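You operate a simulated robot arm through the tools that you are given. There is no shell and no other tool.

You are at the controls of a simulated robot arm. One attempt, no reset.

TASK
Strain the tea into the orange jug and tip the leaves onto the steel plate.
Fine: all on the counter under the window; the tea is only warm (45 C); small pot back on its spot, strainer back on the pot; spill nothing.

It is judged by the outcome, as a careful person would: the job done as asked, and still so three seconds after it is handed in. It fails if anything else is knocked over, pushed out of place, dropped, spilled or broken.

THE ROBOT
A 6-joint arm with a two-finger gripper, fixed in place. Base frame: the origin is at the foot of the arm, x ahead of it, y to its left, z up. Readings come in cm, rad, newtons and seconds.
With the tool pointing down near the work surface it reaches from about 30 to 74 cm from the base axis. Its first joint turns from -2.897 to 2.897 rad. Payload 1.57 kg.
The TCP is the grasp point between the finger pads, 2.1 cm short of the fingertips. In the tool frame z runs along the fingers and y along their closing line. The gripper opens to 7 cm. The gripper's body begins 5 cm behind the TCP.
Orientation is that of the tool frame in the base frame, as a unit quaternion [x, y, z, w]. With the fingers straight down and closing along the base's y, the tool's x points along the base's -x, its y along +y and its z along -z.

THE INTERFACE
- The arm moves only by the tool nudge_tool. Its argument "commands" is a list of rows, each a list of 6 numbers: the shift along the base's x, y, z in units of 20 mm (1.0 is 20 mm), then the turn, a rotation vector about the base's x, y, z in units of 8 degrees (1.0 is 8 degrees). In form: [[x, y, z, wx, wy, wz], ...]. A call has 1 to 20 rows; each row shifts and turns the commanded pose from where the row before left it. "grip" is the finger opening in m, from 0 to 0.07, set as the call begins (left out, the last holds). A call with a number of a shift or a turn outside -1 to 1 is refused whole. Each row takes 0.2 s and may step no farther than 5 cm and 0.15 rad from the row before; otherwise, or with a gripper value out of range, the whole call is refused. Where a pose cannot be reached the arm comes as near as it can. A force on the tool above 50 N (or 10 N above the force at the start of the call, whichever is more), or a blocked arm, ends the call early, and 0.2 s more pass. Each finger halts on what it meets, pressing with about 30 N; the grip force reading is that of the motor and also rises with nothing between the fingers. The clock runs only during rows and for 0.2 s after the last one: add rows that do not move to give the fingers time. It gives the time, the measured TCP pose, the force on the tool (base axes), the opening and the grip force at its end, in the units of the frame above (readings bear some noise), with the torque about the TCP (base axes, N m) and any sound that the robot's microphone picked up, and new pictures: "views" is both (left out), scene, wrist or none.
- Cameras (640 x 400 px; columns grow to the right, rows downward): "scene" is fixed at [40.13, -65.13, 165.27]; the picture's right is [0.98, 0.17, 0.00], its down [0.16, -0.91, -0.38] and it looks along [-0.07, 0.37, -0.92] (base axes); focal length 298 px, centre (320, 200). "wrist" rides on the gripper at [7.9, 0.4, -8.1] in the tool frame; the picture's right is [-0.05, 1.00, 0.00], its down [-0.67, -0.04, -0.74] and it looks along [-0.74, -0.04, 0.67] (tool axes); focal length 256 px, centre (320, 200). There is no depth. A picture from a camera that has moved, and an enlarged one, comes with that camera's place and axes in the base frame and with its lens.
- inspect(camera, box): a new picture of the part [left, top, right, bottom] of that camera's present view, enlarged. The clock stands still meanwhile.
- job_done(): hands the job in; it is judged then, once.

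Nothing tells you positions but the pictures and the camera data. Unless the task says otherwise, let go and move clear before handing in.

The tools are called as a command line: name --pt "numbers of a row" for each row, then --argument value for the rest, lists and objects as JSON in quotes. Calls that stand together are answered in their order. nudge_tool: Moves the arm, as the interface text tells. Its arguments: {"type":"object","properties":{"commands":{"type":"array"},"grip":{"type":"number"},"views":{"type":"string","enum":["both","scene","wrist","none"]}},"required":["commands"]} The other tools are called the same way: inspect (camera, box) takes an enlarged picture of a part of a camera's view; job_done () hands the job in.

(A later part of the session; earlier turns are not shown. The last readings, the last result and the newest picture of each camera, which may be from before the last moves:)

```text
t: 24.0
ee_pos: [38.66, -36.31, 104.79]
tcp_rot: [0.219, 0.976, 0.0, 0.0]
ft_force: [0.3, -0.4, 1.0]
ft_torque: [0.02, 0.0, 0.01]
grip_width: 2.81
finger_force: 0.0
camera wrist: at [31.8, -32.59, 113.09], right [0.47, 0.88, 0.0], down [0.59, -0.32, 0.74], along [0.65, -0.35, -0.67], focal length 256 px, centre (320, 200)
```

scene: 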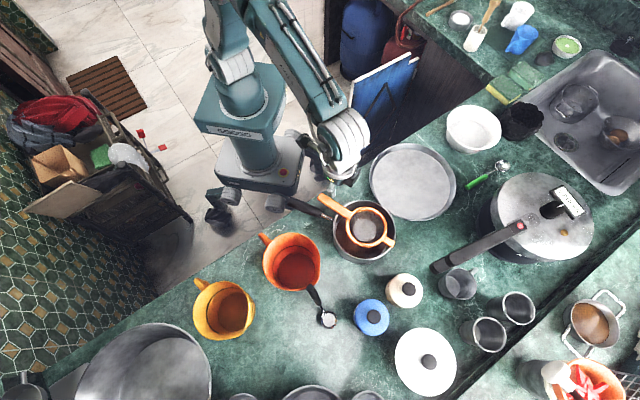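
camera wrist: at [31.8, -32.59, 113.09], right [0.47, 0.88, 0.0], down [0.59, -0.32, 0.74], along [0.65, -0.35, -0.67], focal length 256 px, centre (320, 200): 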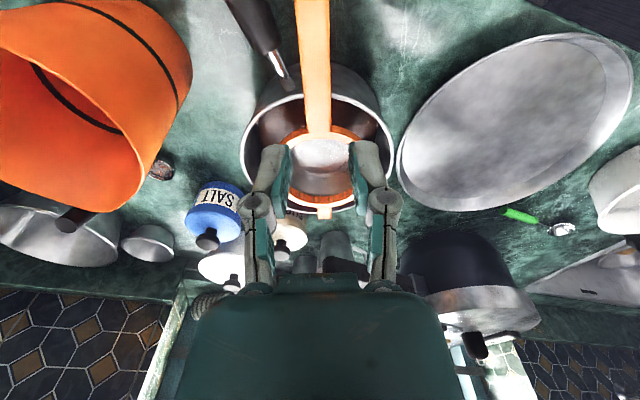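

inspect --camera "wrist" --box '[230, 0, 410, 112]'

inspect --camera "wrist" --box '[230, 110, 410, 222]'

```text
3.56 times, centred on (320, 56) of wrist
camera zoom: at [31.8, -32.59, 113.09], right [0.47, 0.88, 0.0], down [0.59, -0.32, 0.74], along [0.65, -0.35, -0.67], focal length 910 px, centre (320, 712)
```

zoom: 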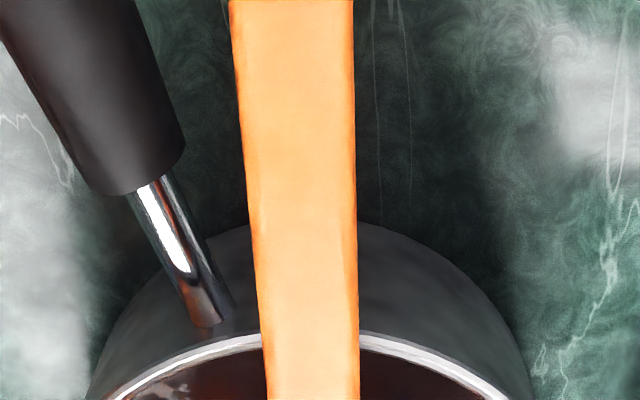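

```text
3.56 times, centred on (320, 166) of wrist
camera zoom: at [31.8, -32.59, 113.09], right [0.47, 0.88, 0.0], down [0.59, -0.32, 0.74], along [0.65, -0.35, -0.67], focal length 910 px, centre (320, 321)
```

zoom: 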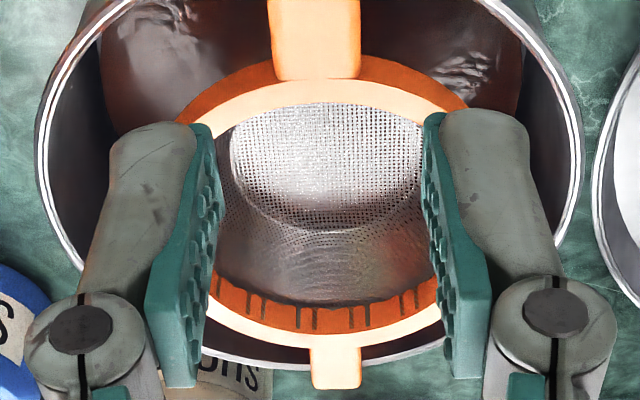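

The bar's centre line is about 0.28 cm to one side of the tool centre. I'll correct that and descend to just above the bar.

nudge_tool --pt "-0.06 -0.13 -0.5 0 0 0" --pt "0 0 -0.9 0 0 0" --pt "0 0 -0.9 0 0 0" --pt "0 0 -0.9 0 0 0" --pt "0 0 -0.9 0 0 0" --pt "0 0 -0.15 0 0 0" --pt "0 0 0 0 0 0" --views "wrist"

inspect --camera "wrist" --box '[220, 60, 420, 185]'

```text
t: 25.6
ee_pos: [38.64, -36.49, 96.18]
tcp_rot: [0.219, 0.976, -0.001, 0.001]
ft_force: [-0.4, 0.3, 0.6]
ft_torque: [-0.01, -0.02, 0.02]
grip_width: 2.79
finger_force: 0.0
camera wrist: at [31.71, -32.87, 104.47], right [0.48, 0.88, 0.0], down [0.59, -0.32, 0.74], along [0.65, -0.35, -0.67], focal length 256 px, centre (320, 200)
```

wrist: 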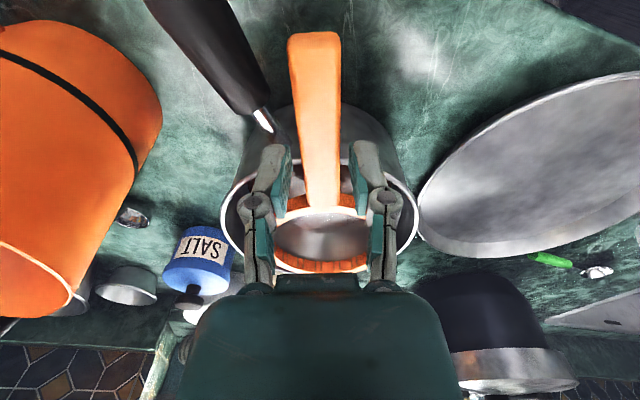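

```text
3.20 times, centred on (320, 122) of wrist
camera zoom: at [31.71, -32.87, 104.47], right [0.48, 0.88, 0.0], down [0.59, -0.32, 0.74], along [0.65, -0.35, -0.67], focal length 819 px, centre (320, 448)
```

zoom: 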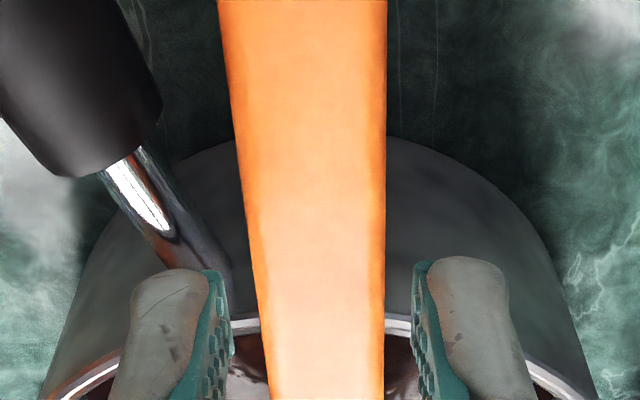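

The fingers are centred on the bar and the thick pot handle is clear of them. I'll lower the last 2 cm and close gently.

nudge_tool --pt "0 0 -0.35 0 0 0" --pt "0 0 -0.35 0 0 0" --pt "0 0 -0.3 0 0 0" --pt "0 0 0 0 0 0" --views "wrist"

inspect --camera "wrist" --box '[220, 60, 420, 185]'

```text
t: 26.6
ee_pos: [38.5, -36.6, 94.29]
tcp_rot: [0.219, 0.976, -0.001, 0.0]
ft_force: [0.9, 0.4, 0.3]
ft_torque: [0.01, -0.02, -0.01]
grip_width: 2.78
finger_force: 0.0
camera wrist: at [31.59, -32.88, 102.54], right [0.48, 0.88, 0.0], down [0.59, -0.32, 0.74], along [0.66, -0.35, -0.67], focal length 256 px, centre (320, 200)
```

wrist: 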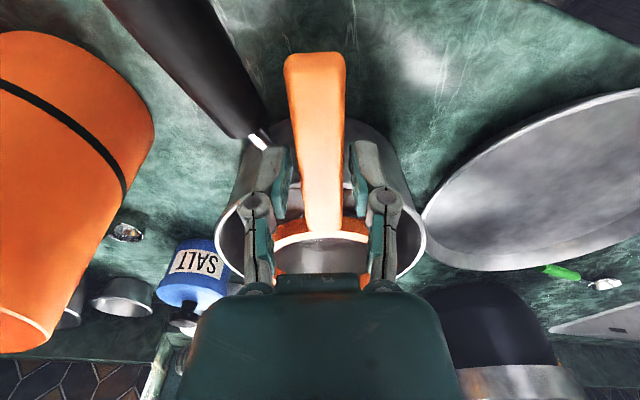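

```text
3.20 times, centred on (320, 122) of wrist
camera zoom: at [31.59, -32.88, 102.54], right [0.48, 0.88, 0.0], down [0.59, -0.32, 0.74], along [0.66, -0.35, -0.67], focal length 819 px, centre (320, 448)
```

zoom: 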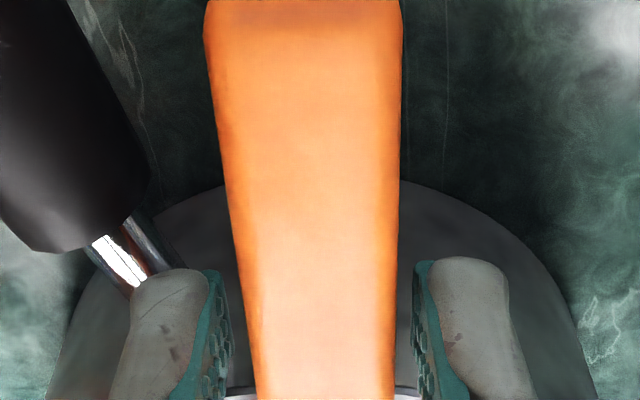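

nudge_tool --pt "0 0 0 0 0 0" --pt "0 0 0 0 0 0" --pt "0 0 0 0 0 0" --pt "0 0 0 0 0 0" --grip 0.01 --views "wrist"

inspect --camera "wrist" --box '[220, 60, 420, 185]'

```text
t: 27.6
ee_pos: [38.51, -36.54, 94.29]
tcp_rot: [0.219, 0.976, -0.001, -0.001]
ft_force: [-0.5, -1.1, 1.4]
ft_torque: [0.01, -0.04, 0.0]
grip_width: 2.08
finger_force: 29.4
camera wrist: at [31.59, -32.88, 102.55], right [0.48, 0.88, 0.0], down [0.59, -0.32, 0.75], along [0.66, -0.35, -0.67], focal length 256 px, centre (320, 200)
```

wrist: 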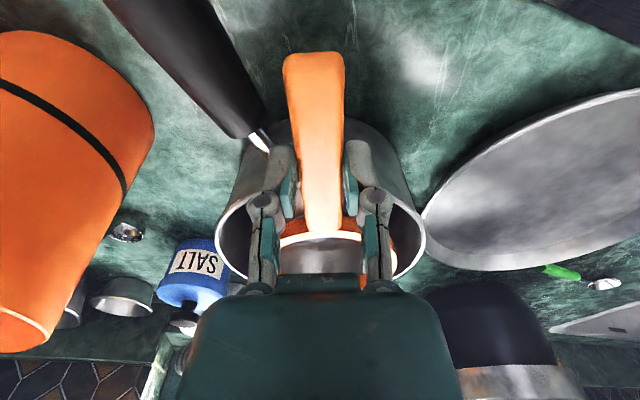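

```text
3.20 times, centred on (320, 122) of wrist
camera zoom: at [31.59, -32.88, 102.55], right [0.48, 0.88, 0.0], down [0.59, -0.32, 0.75], along [0.66, -0.35, -0.67], focal length 819 px, centre (320, 448)
```

zoom: 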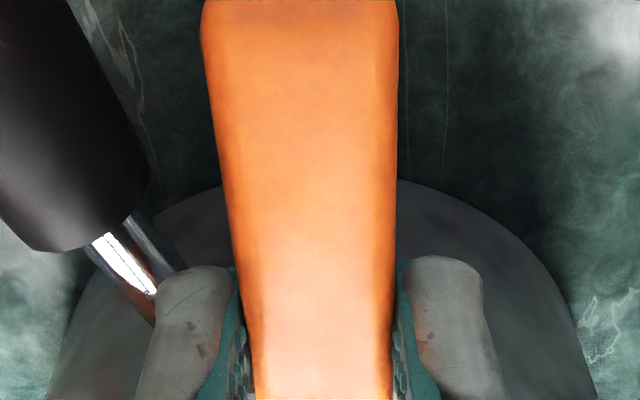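

The grip closed on the bar at 2.08 cm with 29 N. I'll note this pose (TCP [38.5, -36.55, 94.3]) for returning the strainer later. Next I'll lift a few centimetres and check that it holds level.

nudge_tool --pt "0 0 0.3 0 0 0" --pt "0 0 0.4 0 0 0" --pt "0 0 0.5 0 0 0" --pt "0 0 0.6 0 0 0" --pt "0 0 0.6 0 0 0" --pt "0 0 0 0 0 0" --views "both"

inspect --camera "wrist" --box '[200, 60, 440, 210]'

inspect --camera "scene" --box '[290, 170, 420, 270]'

```text
t: 29.0
ee_pos: [38.85, -36.5, 99.25]
tcp_rot: [0.219, 0.976, -0.002, 0.0]
ft_force: [0.0, 0.4, 0.0]
ft_torque: [-0.02, 0.04, -0.04]
grip_width: 2.1
finger_force: 30.6
camera wrist: at [31.77, -32.89, 107.46], right [0.48, 0.88, 0.0], down [0.59, -0.32, 0.75], along [0.66, -0.36, -0.67], focal length 256 px, centre (320, 200)
```

scene: 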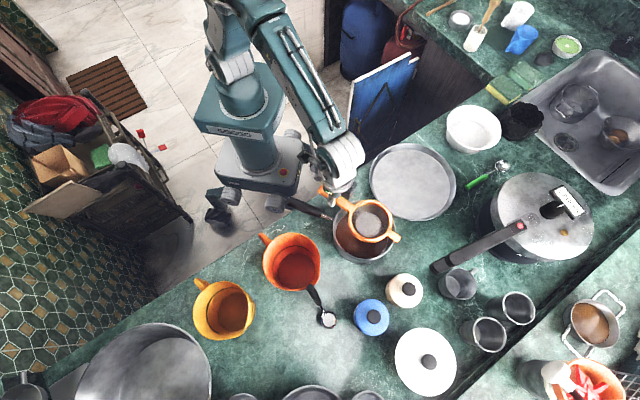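
wrist: 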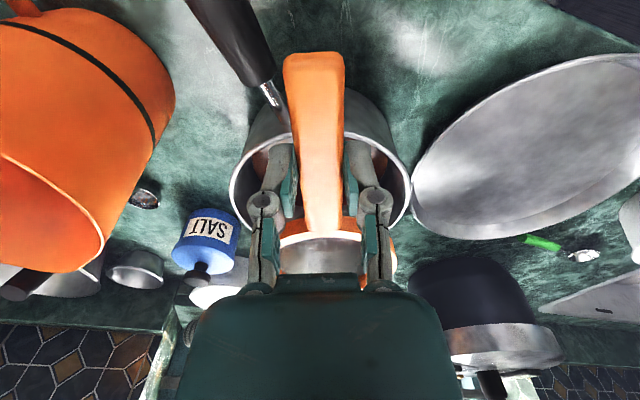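

```text
2.67 times, centred on (320, 135) of wrist
camera zoom: at [31.77, -32.89, 107.46], right [0.48, 0.88, 0.0], down [0.59, -0.32, 0.75], along [0.66, -0.36, -0.67], focal length 683 px, centre (320, 373)
```

zoom: 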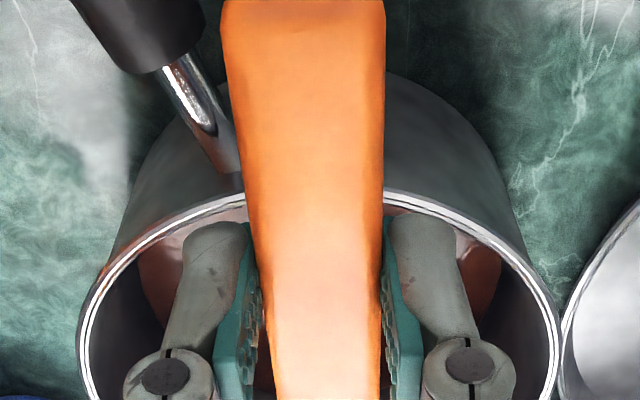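

```text
4.00 times, centred on (355, 220) of scene
camera zoom: at [40.13, -65.13, 165.27], right [0.98, 0.17, 0.0], down [0.16, -0.91, -0.38], along [-0.07, 0.37, -0.92], focal length 1194 px, centre (180, 120)
```

zoom: 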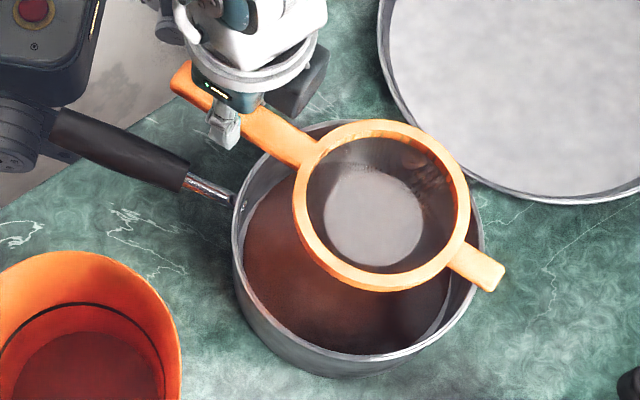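

The strainer is held level. The jug's pouring lip is on its far side, and I don't want the strainer's tab resting there. I'll lift clear of everything and look at the jug's rim from here.

nudge_tool --pt "0 0 0.8 0 0 0" --pt "0 0 0.9 0 0 0" --pt "0 0 0.9 0 0 0" --pt "-0.2 0 0.9 0 0 0" --pt "-0.3 0 0.9 0 0 0" --pt "-0.4 0 0.9 0 0 0" --pt "0 0 0 0 0 0" --views "both"

inspect --camera "scene" --box '[245, 220, 335, 300]'

inspect --camera "scene" --box '[310, 180, 410, 270]'

```text
t: 30.6
ee_pos: [36.98, -36.59, 109.63]
tcp_rot: [0.219, 0.976, -0.001, 0.0]
ft_force: [-0.7, -0.7, 0.5]
ft_torque: [0.04, 0.02, 0.0]
grip_width: 2.09
finger_force: 29.8
camera wrist: at [29.92, -32.96, 118.02], right [0.48, 0.88, 0.0], down [0.59, -0.32, 0.74], along [0.66, -0.35, -0.67], focal length 256 px, centre (320, 200)
```

scene: 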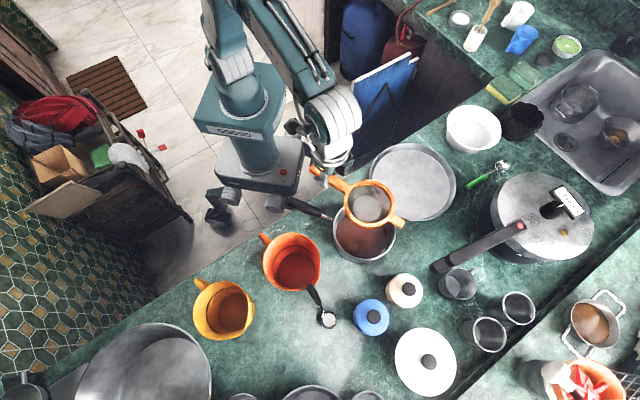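
wrist: 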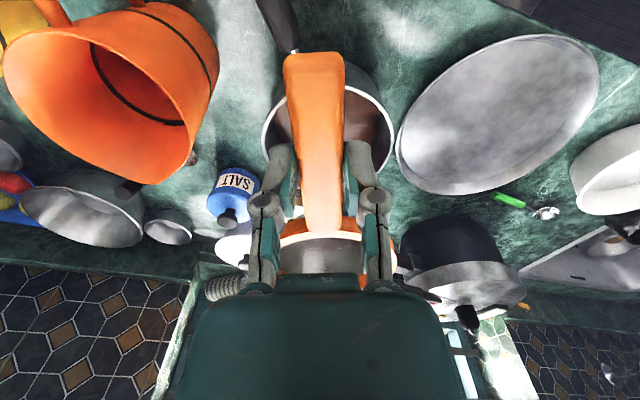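

```text
5.00 times, centred on (290, 260) of scene
camera zoom: at [40.13, -65.13, 165.27], right [0.98, 0.17, 0.0], down [0.16, -0.91, -0.38], along [-0.07, 0.37, -0.92], focal length 1493 px, centre (470, -100)
```

zoom: 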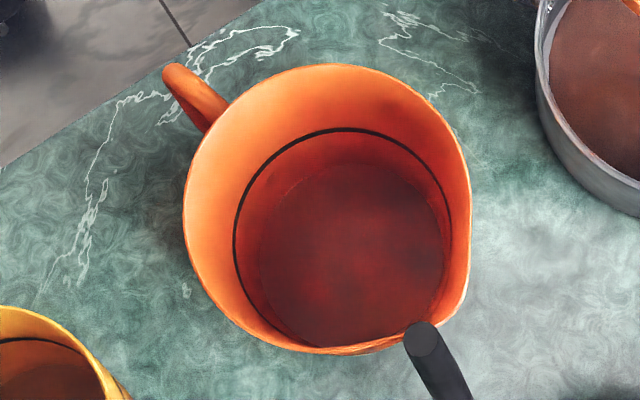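

```text
4.44 times, centred on (360, 225) of scene
camera zoom: at [40.13, -65.13, 165.27], right [0.98, 0.17, 0.0], down [0.16, -0.91, -0.38], along [-0.07, 0.37, -0.92], focal length 1327 px, centre (142, 89)
```

zoom: 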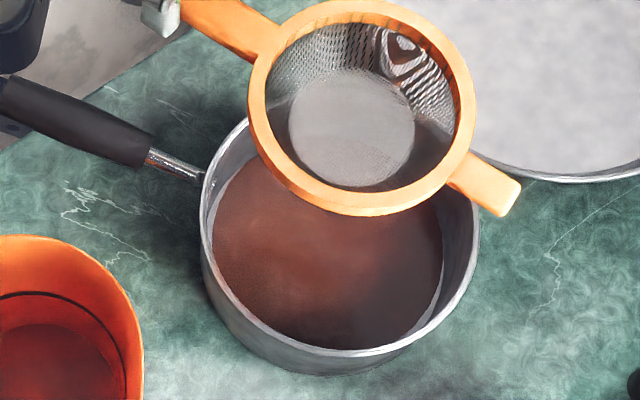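

The spout spans roughly +6° to -62° around the rim, with its tip near -30°. I'll set the strainer with its tab at about -68° and its handle pointing back toward me at 112°, then bring the pot in from the far side of the jug to pour. First I'll carry the strainer high over the jug.

nudge_tool --pt "-0.575 -0.52 0 0 0 -0.667" --pt "-0.575 -0.52 0 0 0 -0.667" --pt "-0.575 -0.52 0 0 0 -0.667" --pt "-0.575 -0.52 0 0 0 -0.667" --pt "-0.575 -0.52 0 0 0 -0.667" --pt "-0.575 -0.52 0 0 0 -0.667" --pt "-0.575 -0.52 0 0 0 -0.667" --pt "-0.575 -0.52 0 0 0 -0.667" --pt "0 0 0 0 0 0" --views "both"

inspect --camera "scene" --box '[240, 200, 360, 300]'

inspect --camera "wrist" --box '[200, 40, 440, 190]'

```text
t: 32.6
ee_pos: [27.55, -44.77, 109.69]
tcp_rot: [0.56, 0.829, -0.001, 0.0]
ft_force: [0.8, -0.5, -0.2]
ft_torque: [0.05, -0.03, 0.01]
grip_width: 2.1
finger_force: 30.6
camera wrist: at [25.14, -37.38, 117.95], right [0.95, 0.32, 0.0], down [0.22, -0.63, 0.74], along [0.24, -0.71, -0.67], focal length 256 px, centre (320, 200)
```

scene: 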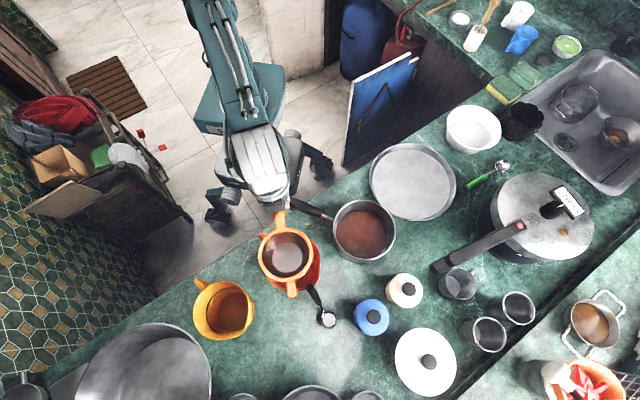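
wrist: 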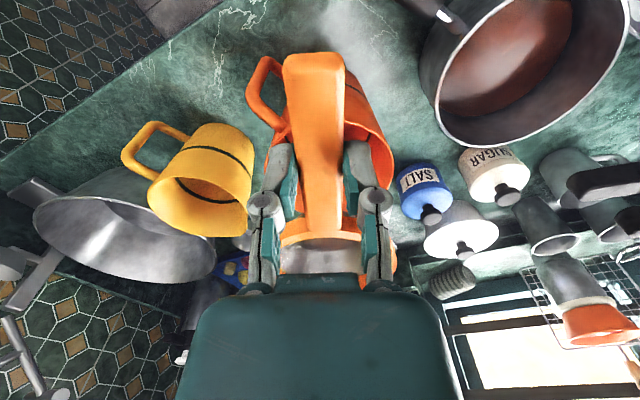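

```text
4.00 times, centred on (300, 250) of scene
camera zoom: at [40.13, -65.13, 165.27], right [0.98, 0.17, 0.0], down [0.16, -0.91, -0.38], along [-0.07, 0.37, -0.92], focal length 1194 px, centre (400, 0)
```

zoom: 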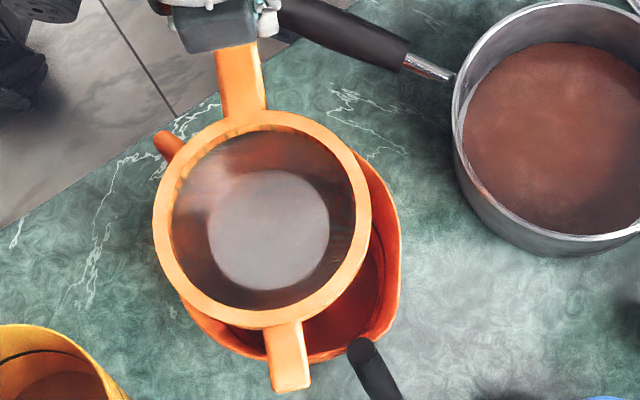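

```text
2.67 times, centred on (320, 115) of wrist
camera zoom: at [25.14, -37.38, 117.95], right [0.95, 0.32, 0.0], down [0.22, -0.63, 0.74], along [0.24, -0.71, -0.67], focal length 683 px, centre (320, 427)
```

zoom: 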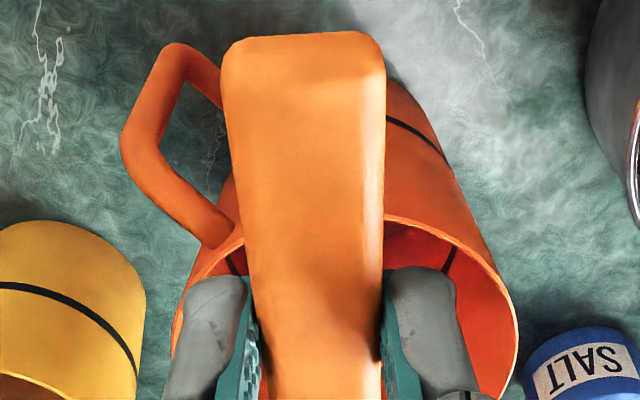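

The ring is within about 0.5 cm of the jug's centre, and the rim height checks out at about 99.1. I'll shift slightly and lower the strainer until it is just above the rim.

nudge_tool --pt "0.03 0.1 -0.6 0 0 0" --pt "0 0 -0.8 0 0 0" --pt "0 0 -0.8 0 0 0" --pt "0 0 -0.8 0 0 0" --pt "0 0 -0.5 0 0 0" --pt "0 0 0 0 0 0" --views "both"

inspect --camera "scene" --box '[240, 200, 360, 300]'

inspect --camera "wrist" --box '[200, 40, 440, 190]'

```text
t: 34.0
ee_pos: [27.61, -44.49, 102.65]
tcp_rot: [0.559, 0.829, 0.0, -0.001]
ft_force: [-0.2, 0.1, -0.3]
ft_torque: [0.02, 0.05, 0.0]
grip_width: 2.07
finger_force: 30.5
camera wrist: at [25.0, -37.14, 110.85], right [0.95, 0.32, 0.0], down [0.22, -0.63, 0.74], along [0.24, -0.71, -0.67], focal length 256 px, centre (320, 200)
```

scene: 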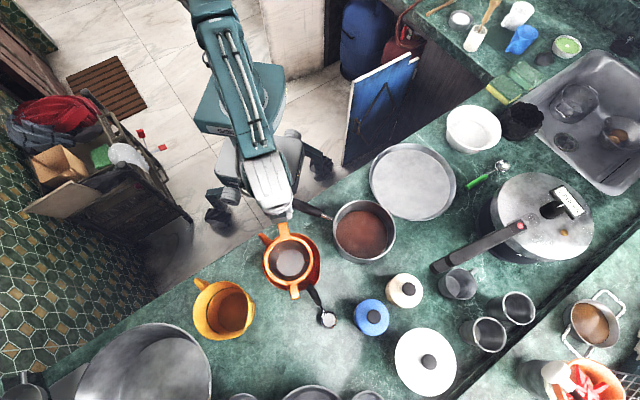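
wrist: 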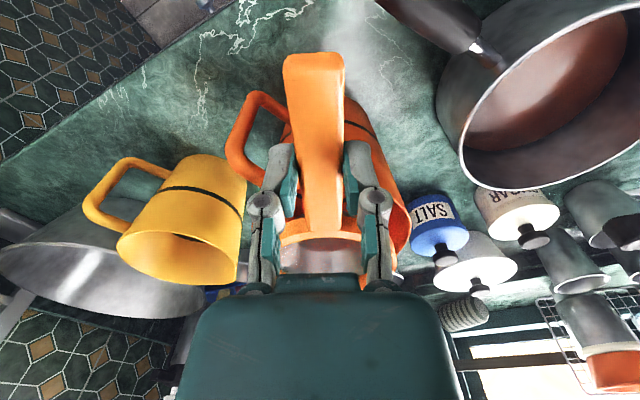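

```text
4.00 times, centred on (300, 250) of scene
camera zoom: at [40.13, -65.13, 165.27], right [0.98, 0.17, 0.0], down [0.16, -0.91, -0.38], along [-0.07, 0.37, -0.92], focal length 1194 px, centre (400, 0)
```

zoom: 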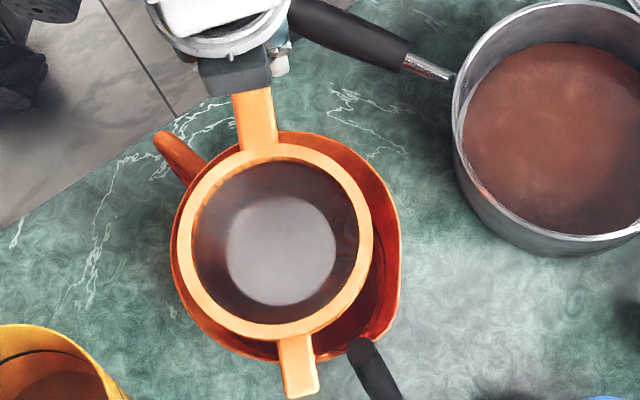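

```text
2.67 times, centred on (320, 115) of wrist
camera zoom: at [25.0, -37.14, 110.85], right [0.95, 0.32, 0.0], down [0.22, -0.63, 0.74], along [0.24, -0.71, -0.67], focal length 683 px, centre (320, 427)
```

zoom: 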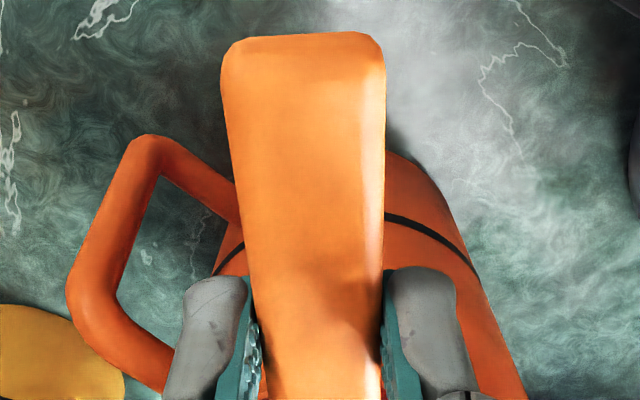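

The ring sits about 0.2–0.3 cm from the jug's centre and everything looks clear. I'll lower in small steps and watch the force for contact with the rim.

nudge_tool --pt "0.1 0 -0.3 0 0 0" --pt "0 0 -0.3 0 0 0" --pt "0 0 -0.1 0 0 0" --pt "0 0 0 0 0 0" --views "none"

nudge_tool --pt "0 0 -0.1 0 0 0" --pt "0 0 0 0 0 0" --views "none"

nudge_tool --pt "0 0 -0.1 0 0 0" --pt "0 0 0 0 0 0" --views "wrist"

```text
t: 35.0
ee_pos: [27.74, -44.63, 101.28]
tcp_rot: [0.56, 0.829, 0.0, 0.0]
ft_force: [1.0, -0.1, 0.4]
ft_torque: [0.0, 0.02, -0.01]
grip_width: 2.1
finger_force: 30.4
```

```text
t: 35.6
ee_pos: [27.66, -44.63, 101.04]
tcp_rot: [0.56, 0.829, -0.001, 0.001]
ft_force: [0.1, 0.1, 5.4]
ft_torque: [-0.14, -0.12, 0.02]
grip_width: 2.07
finger_force: 30.4
```

```text
t: 36.2
ee_pos: [27.75, -44.51, 101.08]
tcp_rot: [0.56, 0.829, -0.002, 0.001]
ft_force: [-3.2, 0.1, 16.8]
ft_torque: [-0.56, -0.19, -0.06]
grip_width: 2.1
finger_force: 30.0
camera wrist: at [25.24, -37.06, 109.26], right [0.95, 0.32, 0.0], down [0.22, -0.63, 0.75], along [0.24, -0.71, -0.66], focal length 256 px, centre (320, 200)
```

wrist: 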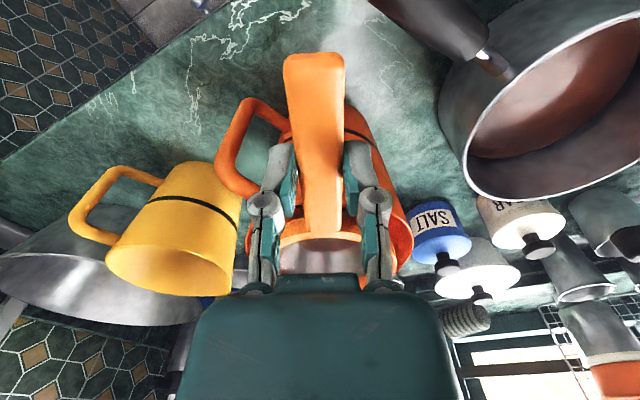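

Contact came at TCP z ≈ 101.05, as predicted. I'll back off the excess push, check the scene, and release if it looks seated.

nudge_tool --pt "0 0 0.12 0 0 0" --pt "0 0 0 0 0 0" --views "scene"

inspect --camera "scene" --box '[240, 200, 360, 300]'

```text
t: 36.8
ee_pos: [27.85, -44.61, 100.94]
tcp_rot: [0.56, 0.829, -0.001, -0.001]
ft_force: [-1.2, -0.3, 5.6]
ft_torque: [-0.16, -0.03, -0.03]
grip_width: 2.07
finger_force: 29.8
```

scene: 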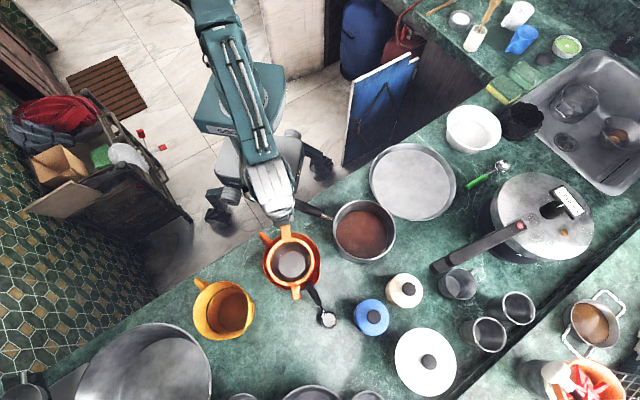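

```text
4.00 times, centred on (300, 250) of scene
camera zoom: at [40.13, -65.13, 165.27], right [0.98, 0.17, 0.0], down [0.16, -0.91, -0.38], along [-0.07, 0.37, -0.92], focal length 1194 px, centre (400, 0)
```

zoom: 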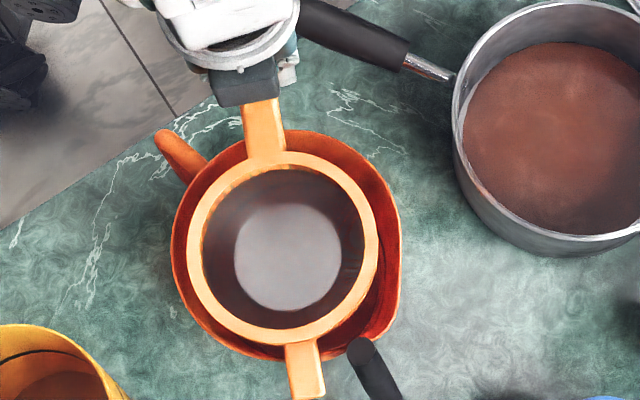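

The ring is centred and the tab overlaps the rim well. I'll open the fingers and rise straight up.

nudge_tool --pt "0 0 0 0 0 0" --pt "0 0 0 0 0 0" --pt "0 0 0 0 0 0" --grip 0.035 --views "none"

nudge_tool --pt "0 0 0.3 0 0 0" --pt "0 0 0.5 0 0 0" --pt "0 0 0.8 0 0 0" --pt "0 0 1 0 0 0" --pt "0 0 1 0 0 0" --pt "0 0 1 0 0 0" --pt "0 0 0 0 0 0" --views "both"

inspect --camera "scene" --box '[240, 200, 360, 300]'

inspect --camera "wrist" --box '[180, 20, 460, 195]'

```text
t: 37.6
ee_pos: [27.77, -44.54, 101.14]
tcp_rot: [0.559, 0.829, 0.0, 0.0]
ft_force: [-0.5, -0.1, 0.3]
ft_torque: [-0.03, 0.01, 0.0]
grip_width: 3.45
finger_force: 0.0
```

```text
t: 39.2
ee_pos: [27.76, -44.69, 110.16]
tcp_rot: [0.559, 0.829, -0.001, -0.001]
ft_force: [0.0, -1.1, 0.1]
ft_torque: [-0.02, -0.03, -0.01]
grip_width: 3.5
finger_force: 0.0
camera wrist: at [25.24, -37.33, 118.42], right [0.95, 0.32, 0.0], down [0.22, -0.63, 0.75], along [0.24, -0.71, -0.67], focal length 256 px, centre (320, 200)
```

scene: 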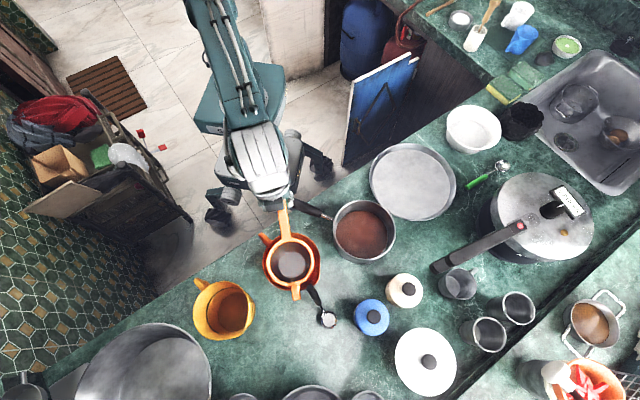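
wrist: 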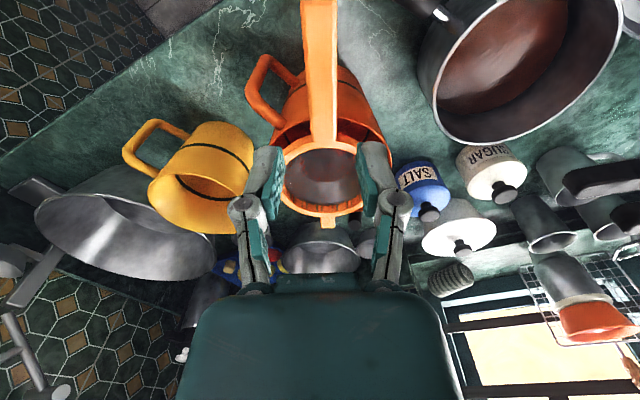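

```text
4.00 times, centred on (300, 250) of scene
camera zoom: at [40.13, -65.13, 165.27], right [0.98, 0.17, 0.0], down [0.16, -0.91, -0.38], along [-0.07, 0.37, -0.92], focal length 1194 px, centre (400, 0)
```

zoom: 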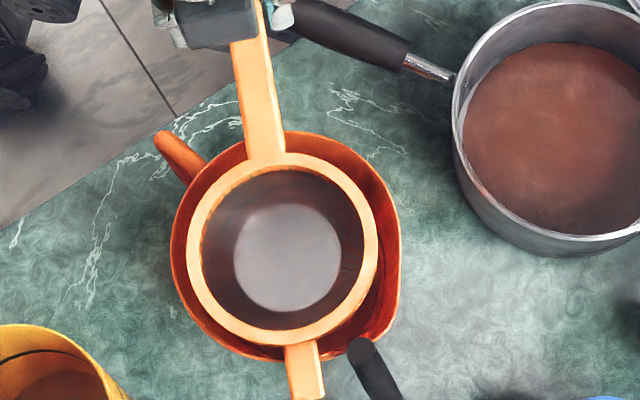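

```text
2.29 times, centred on (320, 108) of wrist
camera zoom: at [25.24, -37.33, 118.42], right [0.95, 0.32, 0.0], down [0.22, -0.63, 0.75], along [0.24, -0.71, -0.67], focal length 585 px, centre (320, 411)
```

zoom: 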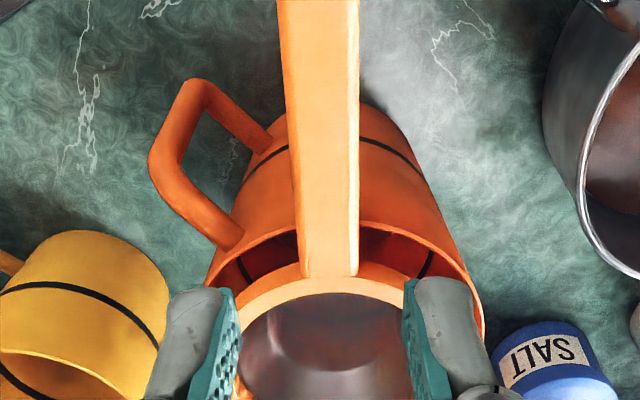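

The strainer is seated steadily on the jug. Next is the pot: I'll come in horizontally along its handle (yaw about -10.7°, pitched down about 7.6°) with the fingers closing vertically. First I'll rise, back away, and reorient in free space.

nudge_tool --pt "0 0 1 0 0 0" --pt "0 0.2 1 0 0 0" --pt "-0.36 0.5 0 0 0 0.9" --pt "-0.36 0.5 0 0 0 0.9" --pt "-0.36 0.5 0 0 0 0.9" --pt "-0.36 0.5 0 0 0 0.9" --pt "-0.36 0.5 0 0 0 0.9" --pt "-0.36 0.5 0 0 0 0.9" --pt "-0.36 0.5 0 0 0 0.9" --pt "-0.36 0.4 0 0 0 0.88" --pt "0 0 0 0 0 0" --grip 0.05 --views "none"

nudge_tool --pt "0 0 -0.3 0.4601 -0.6745 -0.5774" --pt "0 0 -0.3 0.4601 -0.6745 -0.5774" --pt "0 0 -0.3 0.4601 -0.6745 -0.5774" --pt "0 0 -0.3 0.4601 -0.6745 -0.5774" --pt "0 0 -0.3 0.4601 -0.6745 -0.5774" --pt "0 0 -0.3 0.4601 -0.6745 -0.5774" --pt "0 0 -0.3 0.4601 -0.6745 -0.5774" --pt "0 0 -0.3 0.4601 -0.6745 -0.5774" --pt "0 0 -0.3 0.4601 -0.6745 -0.5774" --pt "0 0 -0.3 0.4601 -0.6745 -0.5774" --pt "0 0 -0.3 0.4601 -0.6745 -0.5774" --pt "0 0 -0.3 0.4601 -0.6745 -0.5774" --pt "0 0 -0.3 0.4601 -0.6745 -0.5774" --pt "0 0 -0.3 0.4601 -0.6745 -0.5774" --pt "0 0 -0.3 0.4601 -0.6745 -0.5774" --pt "0 0 0 0.176 0.933 0" --pt "0 0 0 0 0 0" --views "both"

```text
t: 41.6
ee_pos: [22.15, -36.4, 114.41]
tcp_rot: [0.092, 0.996, -0.001, -0.001]
ft_force: [-0.5, 0.1, -0.6]
ft_torque: [0.03, 0.0, -0.05]
grip_width: 4.97
finger_force: 0.1
```

```text
t: 45.2
ee_pos: [21.89, -36.58, 105.22]
tcp_rot: [0.58, 0.48, 0.419, 0.507]
ft_force: [-1.2, -0.1, 0.9]
ft_torque: [0.01, -0.02, -0.02]
grip_width: 5.0
finger_force: 0.0
camera wrist: at [15.69, -27.3, 106.95], right [0.12, -0.08, 0.99], down [-0.85, -0.52, 0.07], along [0.5, -0.85, -0.13], focal length 256 px, centre (320, 200)
```

scene: 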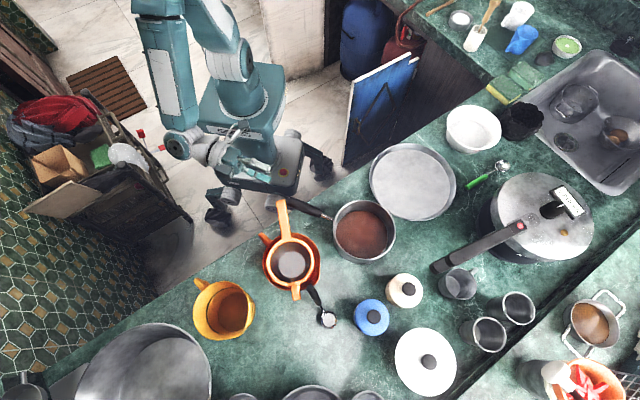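
wrist: 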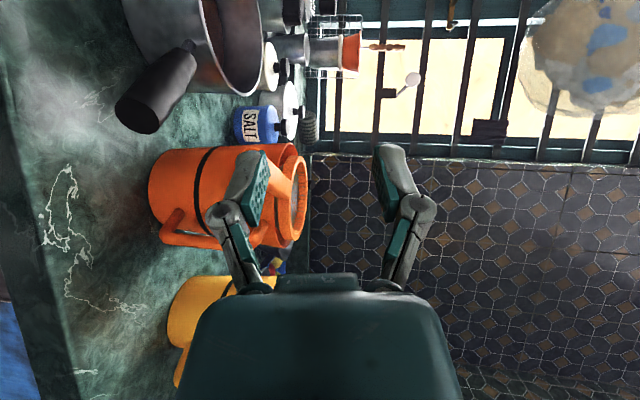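

The orientation is right. I'll zoom in to pin down the handle axis before going in.

inspect --camera "wrist" --box '[80, 0, 280, 150]'

inspect --camera "scene" --box '[230, 130, 410, 270]'

```text
2.67 times, centred on (180, 75) of wrist
camera zoom: at [15.69, -27.3, 106.95], right [0.12, -0.08, 0.99], down [-0.85, -0.52, 0.07], along [0.5, -0.85, -0.13], focal length 683 px, centre (693, 533)
```

zoom: 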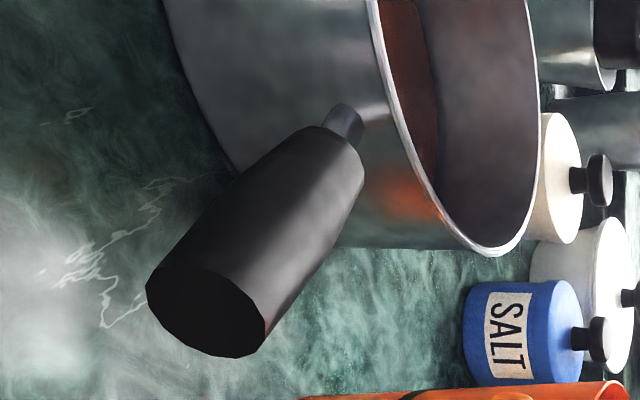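

```text
2.86 times, centred on (320, 200) of scene
camera zoom: at [40.13, -65.13, 165.27], right [0.98, 0.17, 0.0], down [0.16, -0.91, -0.38], along [-0.07, 0.37, -0.92], focal length 853 px, centre (320, 200)
```

zoom: 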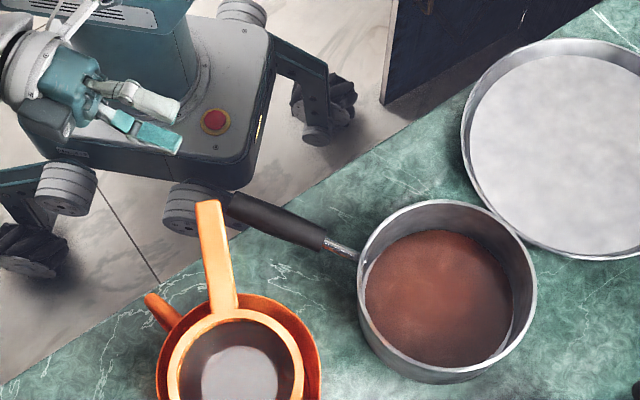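

The handle tip is at [27.0, -37.5, 93.1] and its axis slopes down about 8° toward the pot. I'll descend to a standoff in line with it.

nudge_tool --pt "0.12 -0.016 -0.8 0 0 0" --pt "0.12 -0.016 -0.9 0 0 0" --pt "0.12 -0.016 -0.9 0 0 0" --pt "0.12 -0.016 -0.9 0 0 0" --pt "0.12 -0.016 -0.9 0 0 0" --pt "0.12 -0.016 -0.8 0 0 0" --pt "0.12 -0.016 -0.7 0 0 0" --pt "0 0 0 0 0 0" --grip 0.05 --views "both"

inspect --camera "wrist" --box '[200, 20, 440, 170]'

inspect --camera "scene" --box '[230, 150, 370, 250]'

```text
t: 47.0
ee_pos: [23.52, -36.69, 93.34]
tcp_rot: [0.58, 0.48, 0.419, 0.508]
ft_force: [0.3, -1.1, 0.0]
ft_torque: [-0.03, 0.0, -0.01]
grip_width: 5.0
finger_force: 0.0
camera wrist: at [17.3, -27.49, 95.1], right [0.12, -0.08, 0.99], down [-0.85, -0.52, 0.07], along [0.51, -0.85, -0.13], focal length 256 px, centre (320, 200)
```

scene: 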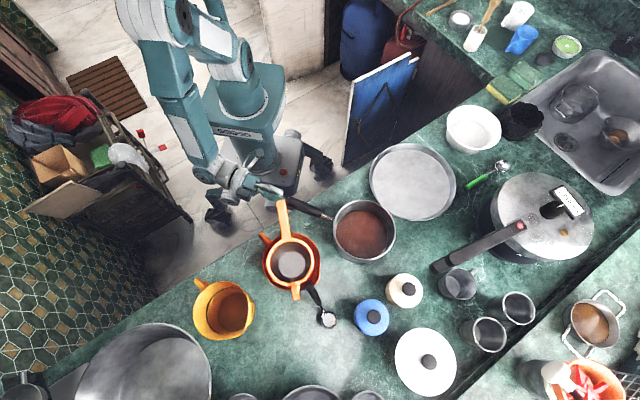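
wrist: 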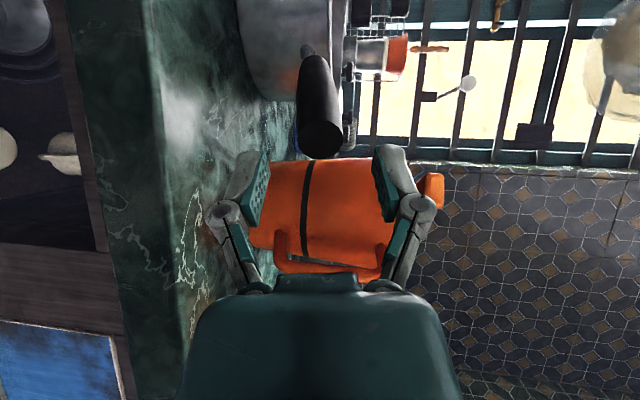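

```text
2.67 times, centred on (320, 95) of wrist
camera zoom: at [17.3, -27.49, 95.1], right [0.12, -0.08, 0.99], down [-0.85, -0.52, 0.07], along [0.51, -0.85, -0.13], focal length 683 px, centre (320, 480)
```

zoom: 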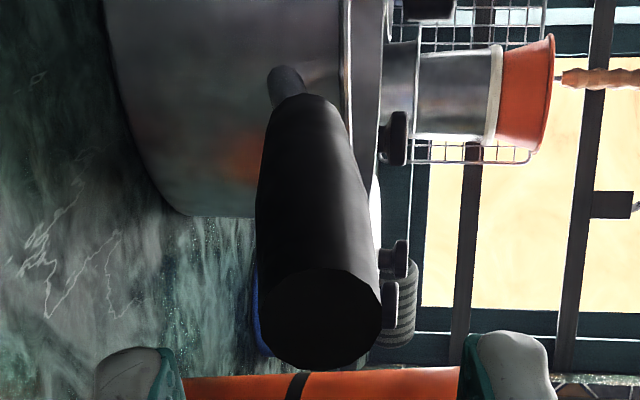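

```text
4.00 times, centred on (300, 200) of scene
camera zoom: at [40.13, -65.13, 165.27], right [0.98, 0.17, 0.0], down [0.16, -0.91, -0.38], along [-0.07, 0.37, -0.92], focal length 1194 px, centre (400, 200)
```

zoom: 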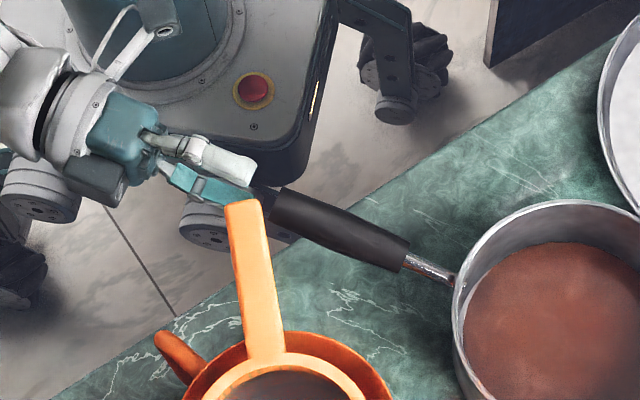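

The fingers are centred on the handle end, and its slope is a little steeper than the tool's. I'll pitch 2° more and slide forward along the handle with the fingers open.

nudge_tool --pt "0 0 0.15 0.046 0.225 0" --pt "0.491 -0.1 -0.082 0 0 0" --pt "0.491 -0.1 -0.082 0 0 0" --pt "0.491 -0.1 -0.082 0 0 0" --pt "0.491 -0.1 -0.082 0 0 0" --pt "0.491 -0.1 -0.082 0 0 0" --pt "0.491 -0.1 -0.082 0 0 0" --pt "0.491 -0.1 -0.082 0 0 0" --pt "0.491 -0.1 -0.082 0 0 0" --pt "0 0 0 0 0 0" --views "both"

inspect --camera "wrist" --box '[200, 60, 440, 210]'

inspect --camera "scene" --box '[250, 150, 390, 250]'

```text
t: 49.2
ee_pos: [31.51, -38.27, 92.65]
tcp_rot: [0.588, 0.487, 0.411, 0.497]
ft_force: [-4.4, 0.6, 4.1]
ft_torque: [0.03, 0.22, -0.01]
grip_width: 4.98
finger_force: 0.1
camera wrist: at [25.28, -29.09, 94.52], right [0.15, -0.08, 0.98], down [-0.85, -0.52, 0.09], along [0.5, -0.85, -0.15], focal length 256 px, centre (320, 200)
```

scene: 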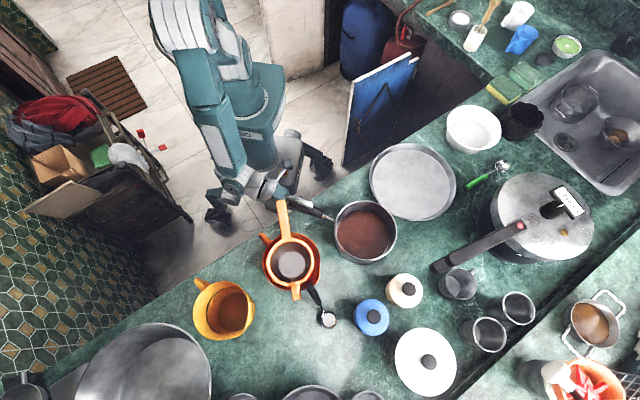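
wrist: 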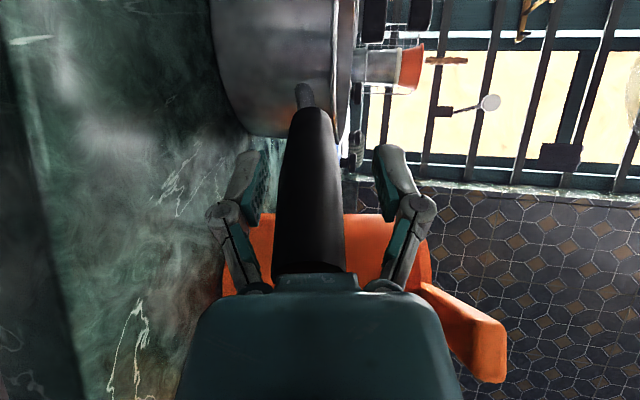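

```text
2.67 times, centred on (320, 135) of wrist
camera zoom: at [25.28, -29.09, 94.52], right [0.15, -0.08, 0.98], down [-0.85, -0.52, 0.09], along [0.5, -0.85, -0.15], focal length 683 px, centre (320, 373)
```

zoom: 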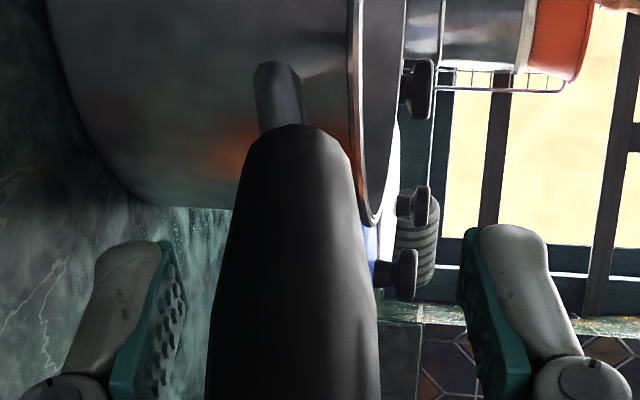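

```text
4.00 times, centred on (320, 200) of scene
camera zoom: at [40.13, -65.13, 165.27], right [0.98, 0.17, 0.0], down [0.16, -0.91, -0.38], along [-0.07, 0.37, -0.92], focal length 1194 px, centre (320, 200)
```

zoom: 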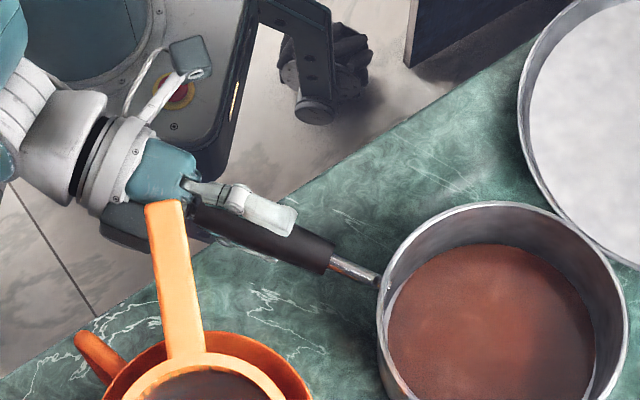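

The handle end is just touching the gripper's palm (about 5 N). I'll back off half a centimetre and check whether the pot moved.

nudge_tool --pt "-0.3 0.06 0.0 0 0 0" --pt "0 0 0 0 0 0" --views "scene"

inspect --camera "scene" --box '[310, 185, 410, 270]'

inspect --camera "wrist" --box '[200, 120, 440, 270]'

```text
t: 49.8
ee_pos: [31.01, -38.23, 92.47]
tcp_rot: [0.588, 0.487, 0.411, 0.498]
ft_force: [-0.8, -0.3, 1.2]
ft_torque: [-0.02, -0.03, -0.01]
grip_width: 5.02
finger_force: 0.0
```

scene: 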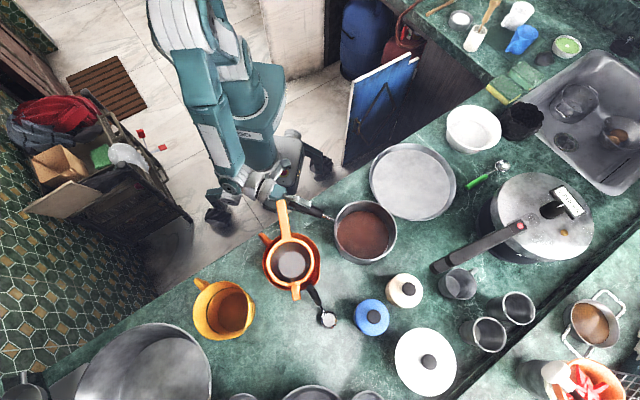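

```text
4.71 times, centred on (360, 228) of scene
camera zoom: at [40.13, -65.13, 165.27], right [0.98, 0.17, 0.0], down [0.16, -0.91, -0.38], along [-0.07, 0.37, -0.92], focal length 1405 px, centre (132, 71)
```

zoom: 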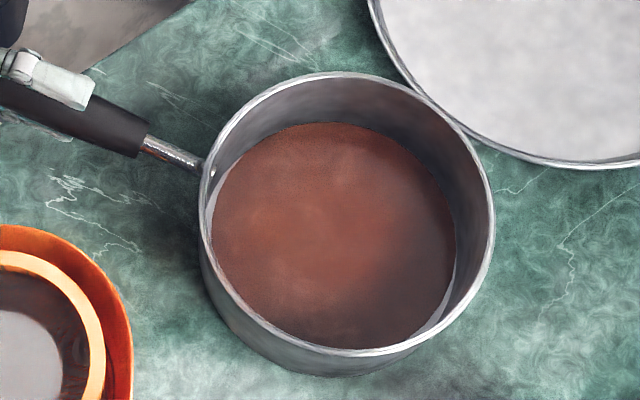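

```text
2.67 times, centred on (320, 195) of wrist
camera zoom: at [24.69, -28.99, 94.45], right [0.15, -0.08, 0.98], down [-0.85, -0.52, 0.09], along [0.5, -0.85, -0.15], focal length 683 px, centre (320, 213)
```

zoom: 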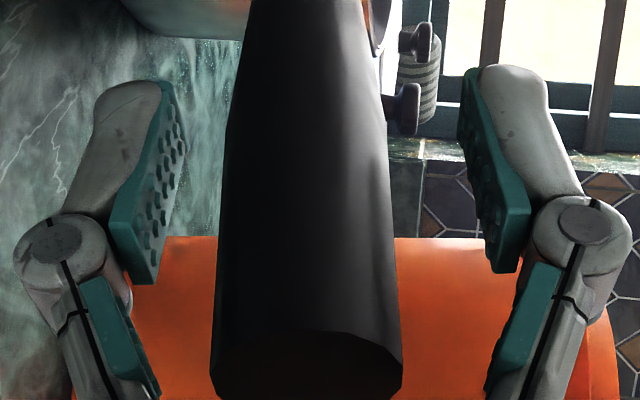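

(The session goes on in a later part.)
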